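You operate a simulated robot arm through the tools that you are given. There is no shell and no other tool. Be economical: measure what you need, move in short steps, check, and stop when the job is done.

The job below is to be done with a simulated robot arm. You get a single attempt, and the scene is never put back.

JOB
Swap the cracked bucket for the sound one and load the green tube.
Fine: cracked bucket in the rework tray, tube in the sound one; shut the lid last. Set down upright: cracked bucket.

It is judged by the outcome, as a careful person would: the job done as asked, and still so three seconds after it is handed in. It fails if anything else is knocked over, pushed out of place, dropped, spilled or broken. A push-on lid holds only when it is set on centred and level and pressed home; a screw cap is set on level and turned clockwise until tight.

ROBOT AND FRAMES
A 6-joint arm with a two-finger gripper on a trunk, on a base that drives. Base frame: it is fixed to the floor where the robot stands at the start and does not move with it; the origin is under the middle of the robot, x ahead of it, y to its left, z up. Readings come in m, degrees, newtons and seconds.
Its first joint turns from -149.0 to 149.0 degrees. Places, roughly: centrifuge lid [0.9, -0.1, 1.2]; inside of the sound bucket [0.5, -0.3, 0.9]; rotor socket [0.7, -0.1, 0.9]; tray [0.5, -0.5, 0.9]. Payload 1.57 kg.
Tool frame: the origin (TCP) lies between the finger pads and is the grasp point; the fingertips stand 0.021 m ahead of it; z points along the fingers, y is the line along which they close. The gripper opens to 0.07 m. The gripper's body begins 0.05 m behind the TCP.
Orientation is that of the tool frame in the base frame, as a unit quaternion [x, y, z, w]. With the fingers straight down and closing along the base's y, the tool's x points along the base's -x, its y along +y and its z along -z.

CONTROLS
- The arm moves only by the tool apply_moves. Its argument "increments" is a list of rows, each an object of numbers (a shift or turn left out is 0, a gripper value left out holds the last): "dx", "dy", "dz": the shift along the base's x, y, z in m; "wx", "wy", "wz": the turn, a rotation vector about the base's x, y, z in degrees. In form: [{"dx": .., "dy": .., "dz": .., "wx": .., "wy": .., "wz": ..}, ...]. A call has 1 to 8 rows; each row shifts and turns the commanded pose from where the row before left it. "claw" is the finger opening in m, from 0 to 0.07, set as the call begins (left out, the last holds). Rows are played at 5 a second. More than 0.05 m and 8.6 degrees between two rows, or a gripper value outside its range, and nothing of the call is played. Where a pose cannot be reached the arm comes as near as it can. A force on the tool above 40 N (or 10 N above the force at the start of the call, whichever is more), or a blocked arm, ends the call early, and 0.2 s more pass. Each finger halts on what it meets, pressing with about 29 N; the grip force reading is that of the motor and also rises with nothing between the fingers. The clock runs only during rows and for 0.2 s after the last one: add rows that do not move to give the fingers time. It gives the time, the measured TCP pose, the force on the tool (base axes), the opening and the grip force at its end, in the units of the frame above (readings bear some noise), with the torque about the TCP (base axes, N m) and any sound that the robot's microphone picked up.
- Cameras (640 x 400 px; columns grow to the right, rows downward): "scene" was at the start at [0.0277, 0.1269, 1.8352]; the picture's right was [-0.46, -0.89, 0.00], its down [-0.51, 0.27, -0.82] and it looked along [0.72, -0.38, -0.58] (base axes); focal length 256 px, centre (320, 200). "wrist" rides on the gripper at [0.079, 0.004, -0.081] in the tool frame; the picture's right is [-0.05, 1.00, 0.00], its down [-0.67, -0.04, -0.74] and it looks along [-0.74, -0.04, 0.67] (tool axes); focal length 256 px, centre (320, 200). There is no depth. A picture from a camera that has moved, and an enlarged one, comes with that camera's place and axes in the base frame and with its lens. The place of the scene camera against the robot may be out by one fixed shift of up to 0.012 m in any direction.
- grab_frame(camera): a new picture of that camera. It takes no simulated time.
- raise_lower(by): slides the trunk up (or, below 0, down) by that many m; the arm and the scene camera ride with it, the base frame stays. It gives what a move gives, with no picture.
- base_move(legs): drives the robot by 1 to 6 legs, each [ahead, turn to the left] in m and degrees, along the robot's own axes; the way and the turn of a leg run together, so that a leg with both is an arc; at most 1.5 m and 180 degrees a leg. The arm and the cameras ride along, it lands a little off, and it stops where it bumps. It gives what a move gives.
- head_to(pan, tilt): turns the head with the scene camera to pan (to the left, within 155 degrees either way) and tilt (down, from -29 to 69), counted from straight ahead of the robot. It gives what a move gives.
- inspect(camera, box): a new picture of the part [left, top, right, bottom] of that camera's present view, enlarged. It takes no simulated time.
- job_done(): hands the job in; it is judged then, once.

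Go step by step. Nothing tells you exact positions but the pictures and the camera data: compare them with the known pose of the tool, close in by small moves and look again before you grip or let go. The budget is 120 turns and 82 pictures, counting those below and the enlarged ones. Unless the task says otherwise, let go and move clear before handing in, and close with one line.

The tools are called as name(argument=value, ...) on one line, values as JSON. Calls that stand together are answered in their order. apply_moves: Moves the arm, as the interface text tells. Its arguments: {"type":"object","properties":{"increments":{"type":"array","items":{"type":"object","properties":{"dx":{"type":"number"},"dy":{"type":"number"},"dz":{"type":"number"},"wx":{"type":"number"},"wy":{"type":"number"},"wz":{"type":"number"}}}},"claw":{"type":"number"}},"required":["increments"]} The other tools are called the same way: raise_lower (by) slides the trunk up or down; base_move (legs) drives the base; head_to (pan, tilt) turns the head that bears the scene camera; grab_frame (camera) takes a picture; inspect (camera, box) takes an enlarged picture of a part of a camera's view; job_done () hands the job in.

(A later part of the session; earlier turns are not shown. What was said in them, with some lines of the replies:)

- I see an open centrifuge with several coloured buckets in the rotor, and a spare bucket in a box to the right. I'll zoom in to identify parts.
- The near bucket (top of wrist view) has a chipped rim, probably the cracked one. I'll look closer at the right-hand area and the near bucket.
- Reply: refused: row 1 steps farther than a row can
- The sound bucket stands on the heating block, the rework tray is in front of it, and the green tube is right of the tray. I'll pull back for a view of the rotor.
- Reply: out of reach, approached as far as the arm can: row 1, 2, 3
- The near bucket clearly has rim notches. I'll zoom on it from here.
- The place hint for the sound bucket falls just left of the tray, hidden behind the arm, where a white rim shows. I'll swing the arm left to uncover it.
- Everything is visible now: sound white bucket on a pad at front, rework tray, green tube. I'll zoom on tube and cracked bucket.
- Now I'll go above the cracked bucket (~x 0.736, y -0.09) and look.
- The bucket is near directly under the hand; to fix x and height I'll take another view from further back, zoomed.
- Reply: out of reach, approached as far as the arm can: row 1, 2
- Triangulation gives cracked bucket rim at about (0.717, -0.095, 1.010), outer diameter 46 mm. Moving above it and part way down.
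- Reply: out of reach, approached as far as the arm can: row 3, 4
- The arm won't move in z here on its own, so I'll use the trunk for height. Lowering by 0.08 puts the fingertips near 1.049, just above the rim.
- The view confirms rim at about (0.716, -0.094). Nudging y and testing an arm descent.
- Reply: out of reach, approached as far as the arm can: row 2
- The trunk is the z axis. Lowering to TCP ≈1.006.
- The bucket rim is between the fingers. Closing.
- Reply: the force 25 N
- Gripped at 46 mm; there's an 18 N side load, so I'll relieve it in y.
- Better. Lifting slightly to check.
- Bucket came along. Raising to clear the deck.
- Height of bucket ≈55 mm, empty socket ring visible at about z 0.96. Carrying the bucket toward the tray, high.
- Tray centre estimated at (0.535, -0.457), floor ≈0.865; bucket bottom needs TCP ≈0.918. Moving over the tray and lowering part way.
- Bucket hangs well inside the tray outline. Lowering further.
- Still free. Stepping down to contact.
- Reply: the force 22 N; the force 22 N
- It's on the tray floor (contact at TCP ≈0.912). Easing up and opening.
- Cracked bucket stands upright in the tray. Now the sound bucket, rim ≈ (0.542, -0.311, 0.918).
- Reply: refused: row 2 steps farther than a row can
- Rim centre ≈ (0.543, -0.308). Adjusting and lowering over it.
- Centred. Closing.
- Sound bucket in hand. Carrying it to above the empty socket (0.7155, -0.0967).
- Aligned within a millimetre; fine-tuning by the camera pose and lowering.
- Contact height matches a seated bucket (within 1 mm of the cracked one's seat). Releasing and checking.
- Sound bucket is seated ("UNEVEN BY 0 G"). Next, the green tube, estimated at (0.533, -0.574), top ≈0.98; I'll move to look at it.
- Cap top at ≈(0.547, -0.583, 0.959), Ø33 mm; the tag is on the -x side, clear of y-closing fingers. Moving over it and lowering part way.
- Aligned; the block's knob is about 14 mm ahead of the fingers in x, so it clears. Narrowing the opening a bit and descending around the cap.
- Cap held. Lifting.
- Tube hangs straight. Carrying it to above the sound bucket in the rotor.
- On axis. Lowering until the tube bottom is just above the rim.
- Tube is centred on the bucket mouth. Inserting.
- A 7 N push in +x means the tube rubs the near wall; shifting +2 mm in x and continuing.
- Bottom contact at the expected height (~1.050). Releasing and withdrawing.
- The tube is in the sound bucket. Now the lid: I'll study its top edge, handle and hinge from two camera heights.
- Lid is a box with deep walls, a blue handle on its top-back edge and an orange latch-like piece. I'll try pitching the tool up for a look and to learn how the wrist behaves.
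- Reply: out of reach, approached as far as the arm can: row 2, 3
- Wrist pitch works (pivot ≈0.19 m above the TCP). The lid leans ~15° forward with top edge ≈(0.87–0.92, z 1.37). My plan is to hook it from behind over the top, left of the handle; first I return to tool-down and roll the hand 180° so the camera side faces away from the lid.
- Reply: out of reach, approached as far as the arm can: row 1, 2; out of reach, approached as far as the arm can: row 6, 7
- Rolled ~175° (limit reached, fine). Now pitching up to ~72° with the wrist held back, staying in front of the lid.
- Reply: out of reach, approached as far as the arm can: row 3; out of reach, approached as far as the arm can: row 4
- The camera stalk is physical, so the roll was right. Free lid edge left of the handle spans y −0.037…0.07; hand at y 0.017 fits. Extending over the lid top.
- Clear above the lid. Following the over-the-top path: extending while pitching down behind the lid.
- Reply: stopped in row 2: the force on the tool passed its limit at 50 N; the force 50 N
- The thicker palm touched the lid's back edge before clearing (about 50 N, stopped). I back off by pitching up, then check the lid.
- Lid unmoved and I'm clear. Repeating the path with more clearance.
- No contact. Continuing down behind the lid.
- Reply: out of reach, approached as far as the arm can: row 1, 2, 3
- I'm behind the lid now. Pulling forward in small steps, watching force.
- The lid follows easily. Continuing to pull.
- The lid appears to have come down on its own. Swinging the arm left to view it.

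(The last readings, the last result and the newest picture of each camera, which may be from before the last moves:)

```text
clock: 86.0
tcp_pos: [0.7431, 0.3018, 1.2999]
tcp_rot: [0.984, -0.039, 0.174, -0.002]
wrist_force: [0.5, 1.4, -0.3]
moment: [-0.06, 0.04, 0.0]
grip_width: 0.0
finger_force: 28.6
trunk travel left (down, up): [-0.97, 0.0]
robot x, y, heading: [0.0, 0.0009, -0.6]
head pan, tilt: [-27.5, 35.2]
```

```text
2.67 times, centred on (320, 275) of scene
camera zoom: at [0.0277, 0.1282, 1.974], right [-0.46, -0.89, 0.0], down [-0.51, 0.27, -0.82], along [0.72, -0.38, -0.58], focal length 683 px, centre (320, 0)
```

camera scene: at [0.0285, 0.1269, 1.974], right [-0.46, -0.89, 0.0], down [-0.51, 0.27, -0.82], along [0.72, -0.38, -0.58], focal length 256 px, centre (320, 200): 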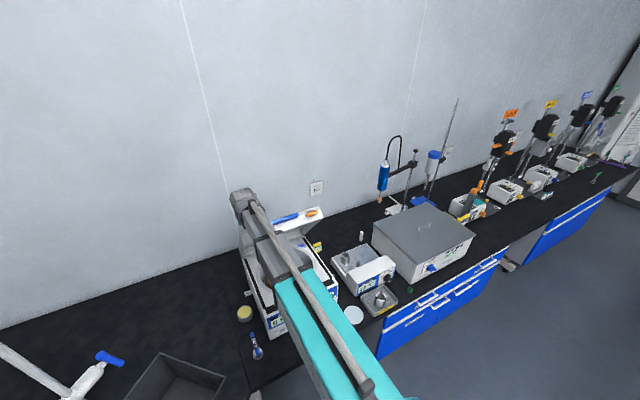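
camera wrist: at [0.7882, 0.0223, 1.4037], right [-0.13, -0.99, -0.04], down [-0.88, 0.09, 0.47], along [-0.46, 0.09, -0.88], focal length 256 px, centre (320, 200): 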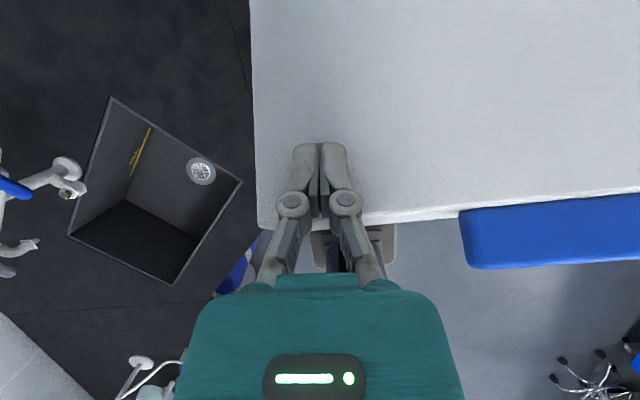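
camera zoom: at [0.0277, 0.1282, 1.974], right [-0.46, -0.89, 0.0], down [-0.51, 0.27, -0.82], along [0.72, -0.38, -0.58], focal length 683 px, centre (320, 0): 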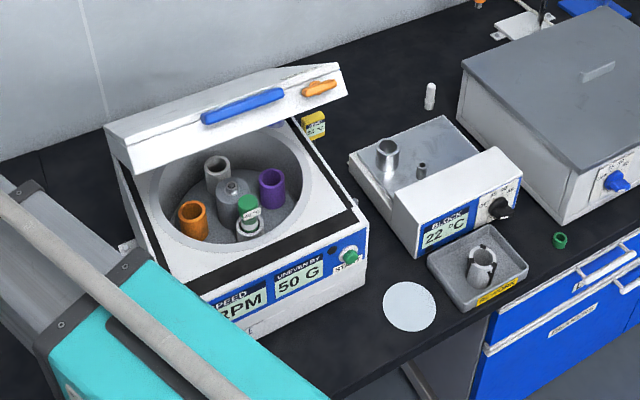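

The lid stays at about 50° with tube and buckets fine. I'll push it down from above with closed fingers on its outer face, starting mid-plate at x≈0.83, y≈-0.07.

apply_moves(increments=[{"dx": 0.044}, {"dx": 0.043}, {"dy": -0.047}, {"dy": -0.047}, {"dy": -0.047}, {"dy": -0.047}, {"dy": -0.047}, {"dy": -0.047}])

apply_moves(increments=[{"dy": -0.045}, {"dy": -0.045}, {}])

grab_frame(camera="wrist")

```text
clock: 87.8
tcp_pos: [0.8303, 0.0237, 1.3002]
tcp_rot: [0.984, -0.044, 0.175, -0.003]
wrist_force: [0.0, -0.6, 0.4]
moment: [-0.02, -0.01, -0.01]
grip_width: 0.0001
finger_force: 28.8
out of reach, approached as far as the arm can: row 8
trunk travel left (down, up): [-0.97, 0.0]
robot x, y, heading: [-0.001, 0.0002, -0.4]
head pan, tilt: [-27.5, 35.2]
```

```text
clock: 88.6
tcp_pos: [0.8306, -0.0052, 1.2992]
tcp_rot: [0.983, -0.061, 0.175, 0.005]
wrist_force: [-0.5, -0.5, -0.4]
moment: [0.0, -0.02, 0.05]
grip_width: 0.0
finger_force: 28.1
out of reach, approached as far as the arm can: row 1, 2
trunk travel left (down, up): [-0.97, 0.0]
robot x, y, heading: [0.0038, -0.0021, -0.1]
head pan, tilt: [-27.5, 35.2]
```

```text
14 pictures are left
camera wrist: at [0.8747, -0.0154, 1.4043], right [-0.17, -0.98, -0.03], down [-0.87, 0.14, 0.47], along [-0.46, 0.11, -0.88], focal length 256 px, centre (320, 200)
```

wrist: 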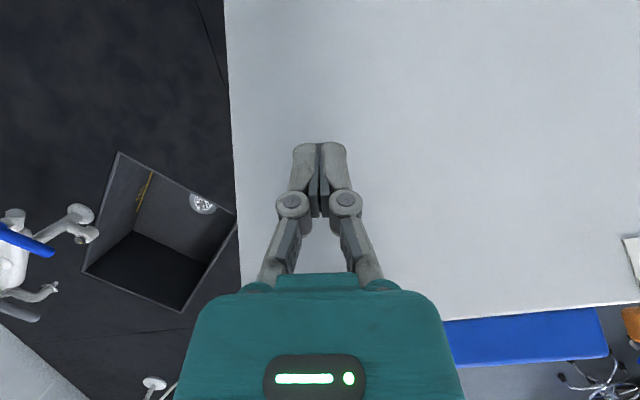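

Good enough at y≈-0.005. Pushing down with the trunk.

raise_lower(by=-0.06)

raise_lower(by=-0.04)

grab_frame(camera="wrist")

```text
clock: 89.6
tcp_pos: [0.8307, -0.0049, 1.2406]
tcp_rot: [0.983, -0.061, 0.176, 0.004]
wrist_force: [-0.7, -0.1, 0.5]
moment: [-0.02, -0.03, -0.04]
grip_width: 0.0003
finger_force: 28.7
trunk travel left (down, up): [-0.91, 0.06]
robot x, y, heading: [0.0004, 0.0005, -0.2]
head pan, tilt: [-27.5, 35.2]
```

```text
clock: 90.5
tcp_pos: [0.8298, -0.0048, 1.2009]
tcp_rot: [0.983, -0.061, 0.176, 0.005]
wrist_force: [-0.1, -0.1, 0.2]
moment: [0.0, -0.01, -0.02]
grip_width: 0.0001
finger_force: 28.9
trunk travel left (down, up): [-0.87, 0.1]
robot x, y, heading: [0.003, 0.0017, -0.1]
head pan, tilt: [-27.5, 35.2]
```

```text
13 pictures are left
camera wrist: at [0.8746, -0.0156, 1.3042], right [-0.17, -0.98, -0.03], down [-0.87, 0.14, 0.47], along [-0.46, 0.11, -0.88], focal length 256 px, centre (320, 200)
```

wrist: 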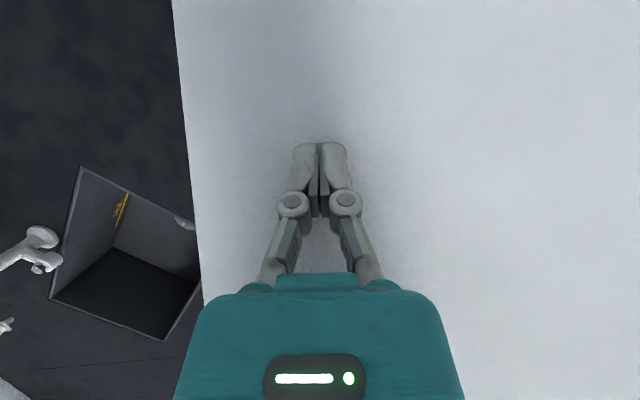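

grab_frame(camera="scene")

```text
12 pictures are left
camera scene: at [0.0274, 0.1268, 1.874], right [-0.46, -0.89, 0.0], down [-0.51, 0.27, -0.82], along [0.72, -0.38, -0.58], focal length 256 px, centre (320, 200)
```

scene: 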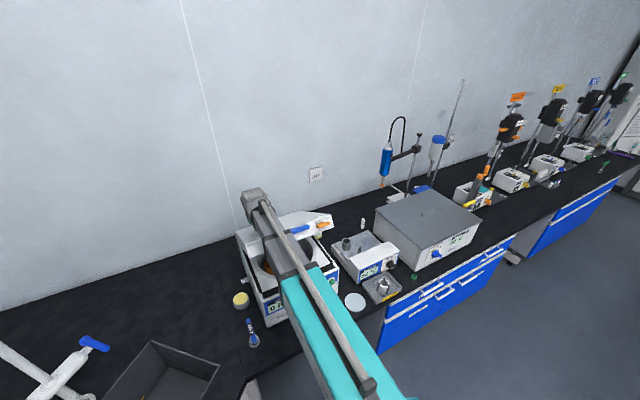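

raise_lower(by=-0.04)

raise_lower(by=-0.02)

inspect(camera="scene", box=[220, 170, 360, 320])

```text
clock: 91.3
tcp_pos: [0.8287, -0.0045, 1.1601]
tcp_rot: [0.983, -0.062, 0.175, 0.005]
wrist_force: [0.2, 0.0, -0.1]
moment: [-0.02, 0.03, 0.04]
grip_width: 0.0
finger_force: 28.7
trunk travel left (down, up): [-0.83, 0.14]
robot x, y, heading: [-0.0024, -0.0007, -0.3]
head pan, tilt: [-27.5, 35.2]
```

```text
clock: 92.0
tcp_pos: [0.8297, -0.0051, 1.1401]
tcp_rot: [0.983, -0.061, 0.175, 0.005]
wrist_force: [-0.5, 0.4, 0.2]
moment: [-0.02, -0.01, -0.03]
grip_width: 0.0
finger_force: 28.6
trunk travel left (down, up): [-0.81, 0.16]
robot x, y, heading: [-0.0003, -0.0003, 0.1]
head pan, tilt: [-27.5, 35.2]
```

```text
2.67 times, centred on (290, 245) of scene
camera zoom: at [0.0272, 0.1268, 1.814], right [-0.46, -0.89, 0.0], down [-0.51, 0.27, -0.82], along [0.72, -0.38, -0.58], focal length 683 px, centre (400, 80)
```

zoom: 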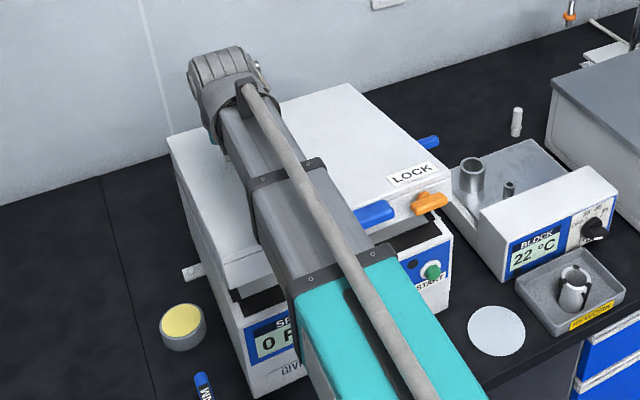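

Lid is almost down. Continuing with small steps.

raise_lower(by=-0.012)

raise_lower(by=-0.008)

inspect(camera="scene", box=[220, 170, 360, 320])

```text
clock: 92.6
tcp_pos: [0.8292, -0.0054, 1.1282]
tcp_rot: [0.982, -0.063, 0.175, 0.006]
wrist_force: [0.1, -0.7, 0.9]
moment: [0.03, -0.03, 0.0]
grip_width: 0.0
finger_force: 28.5
trunk travel left (down, up): [-0.798, 0.172]
robot x, y, heading: [-0.0013, -0.002, 0.1]
head pan, tilt: [-27.5, 35.2]
```

```text
clock: 93.1
tcp_pos: [0.8301, -0.0051, 1.1206]
tcp_rot: [0.983, -0.061, 0.175, 0.005]
wrist_force: [0.6, -0.7, 0.4]
moment: [-0.02, -0.02, 0.02]
grip_width: 0.0001
finger_force: 29.0
trunk travel left (down, up): [-0.79, 0.18]
robot x, y, heading: [-0.0036, -0.0019, -0.1]
head pan, tilt: [-27.5, 35.2]
```

```text
2.67 times, centred on (290, 245) of scene
camera zoom: at [0.0273, 0.1269, 1.794], right [-0.46, -0.89, 0.0], down [-0.51, 0.27, -0.82], along [0.72, -0.38, -0.58], focal length 683 px, centre (400, 80)
```

zoom: 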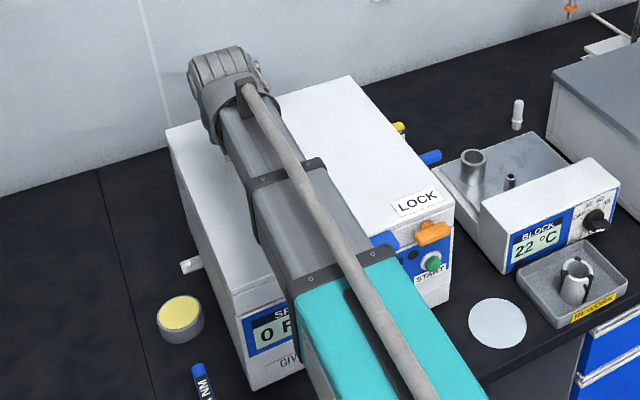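

It looks shut. Pressing a little until I feel contact.

raise_lower(by=-0.004)

raise_lower(by=-0.004)

raise_lower(by=-0.003)

```text
clock: 93.7
tcp_pos: [0.8303, -0.0056, 1.1159]
tcp_rot: [0.982, -0.061, 0.176, 0.005]
wrist_force: [-0.1, -1.1, -0.7]
moment: [-0.01, 0.02, -0.03]
grip_width: 0.0001
finger_force: 28.7
trunk travel left (down, up): [-0.786, 0.184]
robot x, y, heading: [0.0003, -0.0006, -0.2]
head pan, tilt: [-27.5, 35.2]
```

```text
clock: 94.2
tcp_pos: [0.8302, -0.0062, 1.1123]
tcp_rot: [0.983, -0.061, 0.175, 0.005]
wrist_force: [0.7, -0.4, -0.1]
moment: [0.0, 0.01, 0.0]
grip_width: 0.0
finger_force: 28.4
trunk travel left (down, up): [-0.782, 0.188]
robot x, y, heading: [-0.0013, 0.0003, 0.0]
head pan, tilt: [-27.5, 35.2]
```

```text
clock: 94.7
tcp_pos: [0.8303, -0.0051, 1.1115]
tcp_rot: [0.982, -0.061, 0.178, 0.005]
wrist_force: [9.8, 0.2, 29.9]
moment: [-0.07, -0.17, 0.01]
grip_width: 0.006
finger_force: 28.8
trunk travel left (down, up): [-0.779, 0.191]
robot x, y, heading: [0.002, 0.0013, -0.3]
head pan, tilt: [-27.5, 35.2]
```

Firm stop at 30 N. I'll also press near the front edge to be sure it's home.

raise_lower(by=0.03)

apply_moves(increments=[{"dx": -0.04}, {"dx": -0.04}, {"dx": -0.04}, {"dx": -0.03}, {}])

raise_lower(by=-0.025)

raise_lower(by=-0.004)

raise_lower(by=-0.003)

```text
clock: 95.5
tcp_pos: [0.8295, -0.0057, 1.1397]
tcp_rot: [0.983, -0.061, 0.174, 0.005]
wrist_force: [-0.5, -1.3, 1.0]
moment: [0.02, 0.01, 0.02]
grip_width: 0.0
finger_force: 28.8
trunk travel left (down, up): [-0.809, 0.161]
robot x, y, heading: [0.0007, 0.0027, -0.1]
head pan, tilt: [-27.5, 35.2]
```

```text
clock: 96.7
tcp_pos: [0.6802, -0.0048, 1.1395]
tcp_rot: [0.983, -0.062, 0.174, 0.006]
wrist_force: [-1.1, 1.0, 1.3]
moment: [-0.01, 0.0, 0.0]
grip_width: 0.0002
finger_force: 28.3
trunk travel left (down, up): [-0.809, 0.161]
robot x, y, heading: [0.001, -0.004, -0.2]
head pan, tilt: [-27.5, 35.2]
```

```text
clock: 97.4
tcp_pos: [0.6804, -0.0055, 1.1152]
tcp_rot: [0.983, -0.062, 0.175, 0.005]
wrist_force: [0.0, 0.2, 0.3]
moment: [0.0, 0.0, 0.01]
grip_width: 0.0004
finger_force: 28.4
trunk travel left (down, up): [-0.784, 0.186]
robot x, y, heading: [0.0009, -0.0005, -0.0]
head pan, tilt: [-27.5, 35.2]
```

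```text
clock: 97.9
tcp_pos: [0.6802, -0.0047, 1.1121]
tcp_rot: [0.982, -0.061, 0.176, 0.005]
wrist_force: [4.4, -0.5, 18.3]
moment: [-0.02, -0.09, 0.04]
grip_width: 0.0059
finger_force: 27.8
trunk travel left (down, up): [-0.78, 0.19]
robot x, y, heading: [-0.0024, -0.0032, -0.3]
head pan, tilt: [-27.5, 35.2]
```

```text
clock: 98.3
tcp_pos: [0.6809, -0.0056, 1.1109]
tcp_rot: [0.982, -0.062, 0.179, 0.006]
wrist_force: [-2.9, 0.5, 22.0]
moment: [0.0, 0.02, 0.01]
grip_width: 0.0059
finger_force: 28.4
trunk travel left (down, up): [-0.779, 0.191]
robot x, y, heading: [-0.0011, -0.0009, -0.1]
head pan, tilt: [-27.5, 35.2]
stopped: the force on the tool passed its limit at 48 N (the readings are from after the stop); the commanded pose is now the measured one
```

Same height at mid and front, so the lid is level and shut. Lifting and moving aside for a final check.

raise_lower(by=0.12)

apply_moves(increments=[{"dy": 0.045}, {"dy": 0.045}, {"dy": 0.045}, {"dy": 0.045}, {"dy": 0.045}, {"dy": 0.045}, {"dy": 0.045}])

inspect(camera="scene", box=[220, 180, 440, 330])

```text
clock: 99.8
tcp_pos: [0.682, -0.005, 1.2288]
tcp_rot: [0.982, -0.061, 0.178, 0.005]
wrist_force: [-0.8, -0.5, 0.1]
moment: [-0.03, -0.01, 0.0]
grip_width: 0.0002
finger_force: 28.8
trunk travel left (down, up): [-0.899, 0.071]
robot x, y, heading: [0.0003, -0.0006, -0.0]
head pan, tilt: [-27.5, 35.2]
```

```text
clock: 101.4
tcp_pos: [0.6814, 0.3115, 1.2298]
tcp_rot: [0.982, -0.062, 0.178, 0.006]
wrist_force: [-0.6, -0.4, -1.2]
moment: [0.0, -0.01, -0.02]
grip_width: 0.0
finger_force: 28.4
trunk travel left (down, up): [-0.899, 0.071]
robot x, y, heading: [-0.0014, -0.0022, -0.1]
head pan, tilt: [-27.5, 35.2]
```

```text
2.67 times, centred on (330, 255) of scene
camera zoom: at [0.0277, 0.1278, 1.9031], right [-0.46, -0.89, 0.0], down [-0.51, 0.27, -0.82], along [0.72, -0.38, -0.58], focal length 683 px, centre (293, 53)
```

zoom: 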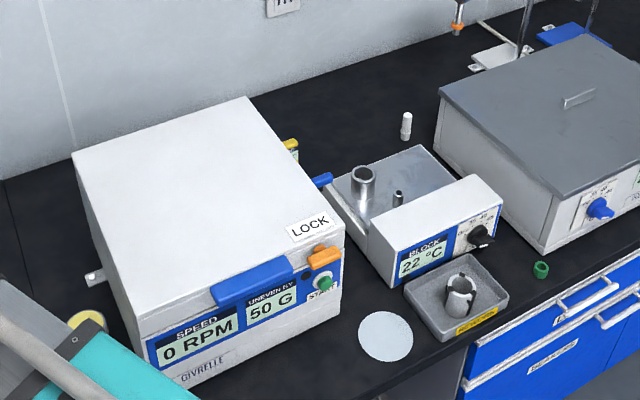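

The lid is shut flush, the cracked bucket stands upright in the rework tray and nothing else was disturbed. The arm is clear, so I'm handing in.

job_done()

```text
The job is handed in.
```

The cracked bucket is upright in the rework tray, the sound bucket is in the rotor with the green tube loaded, and the lid is shut. I left the lid's LOCK lever alone because you didn't ask for it. With the tube loaded, the centrifuge display reads "UNEVEN BY 50 G".
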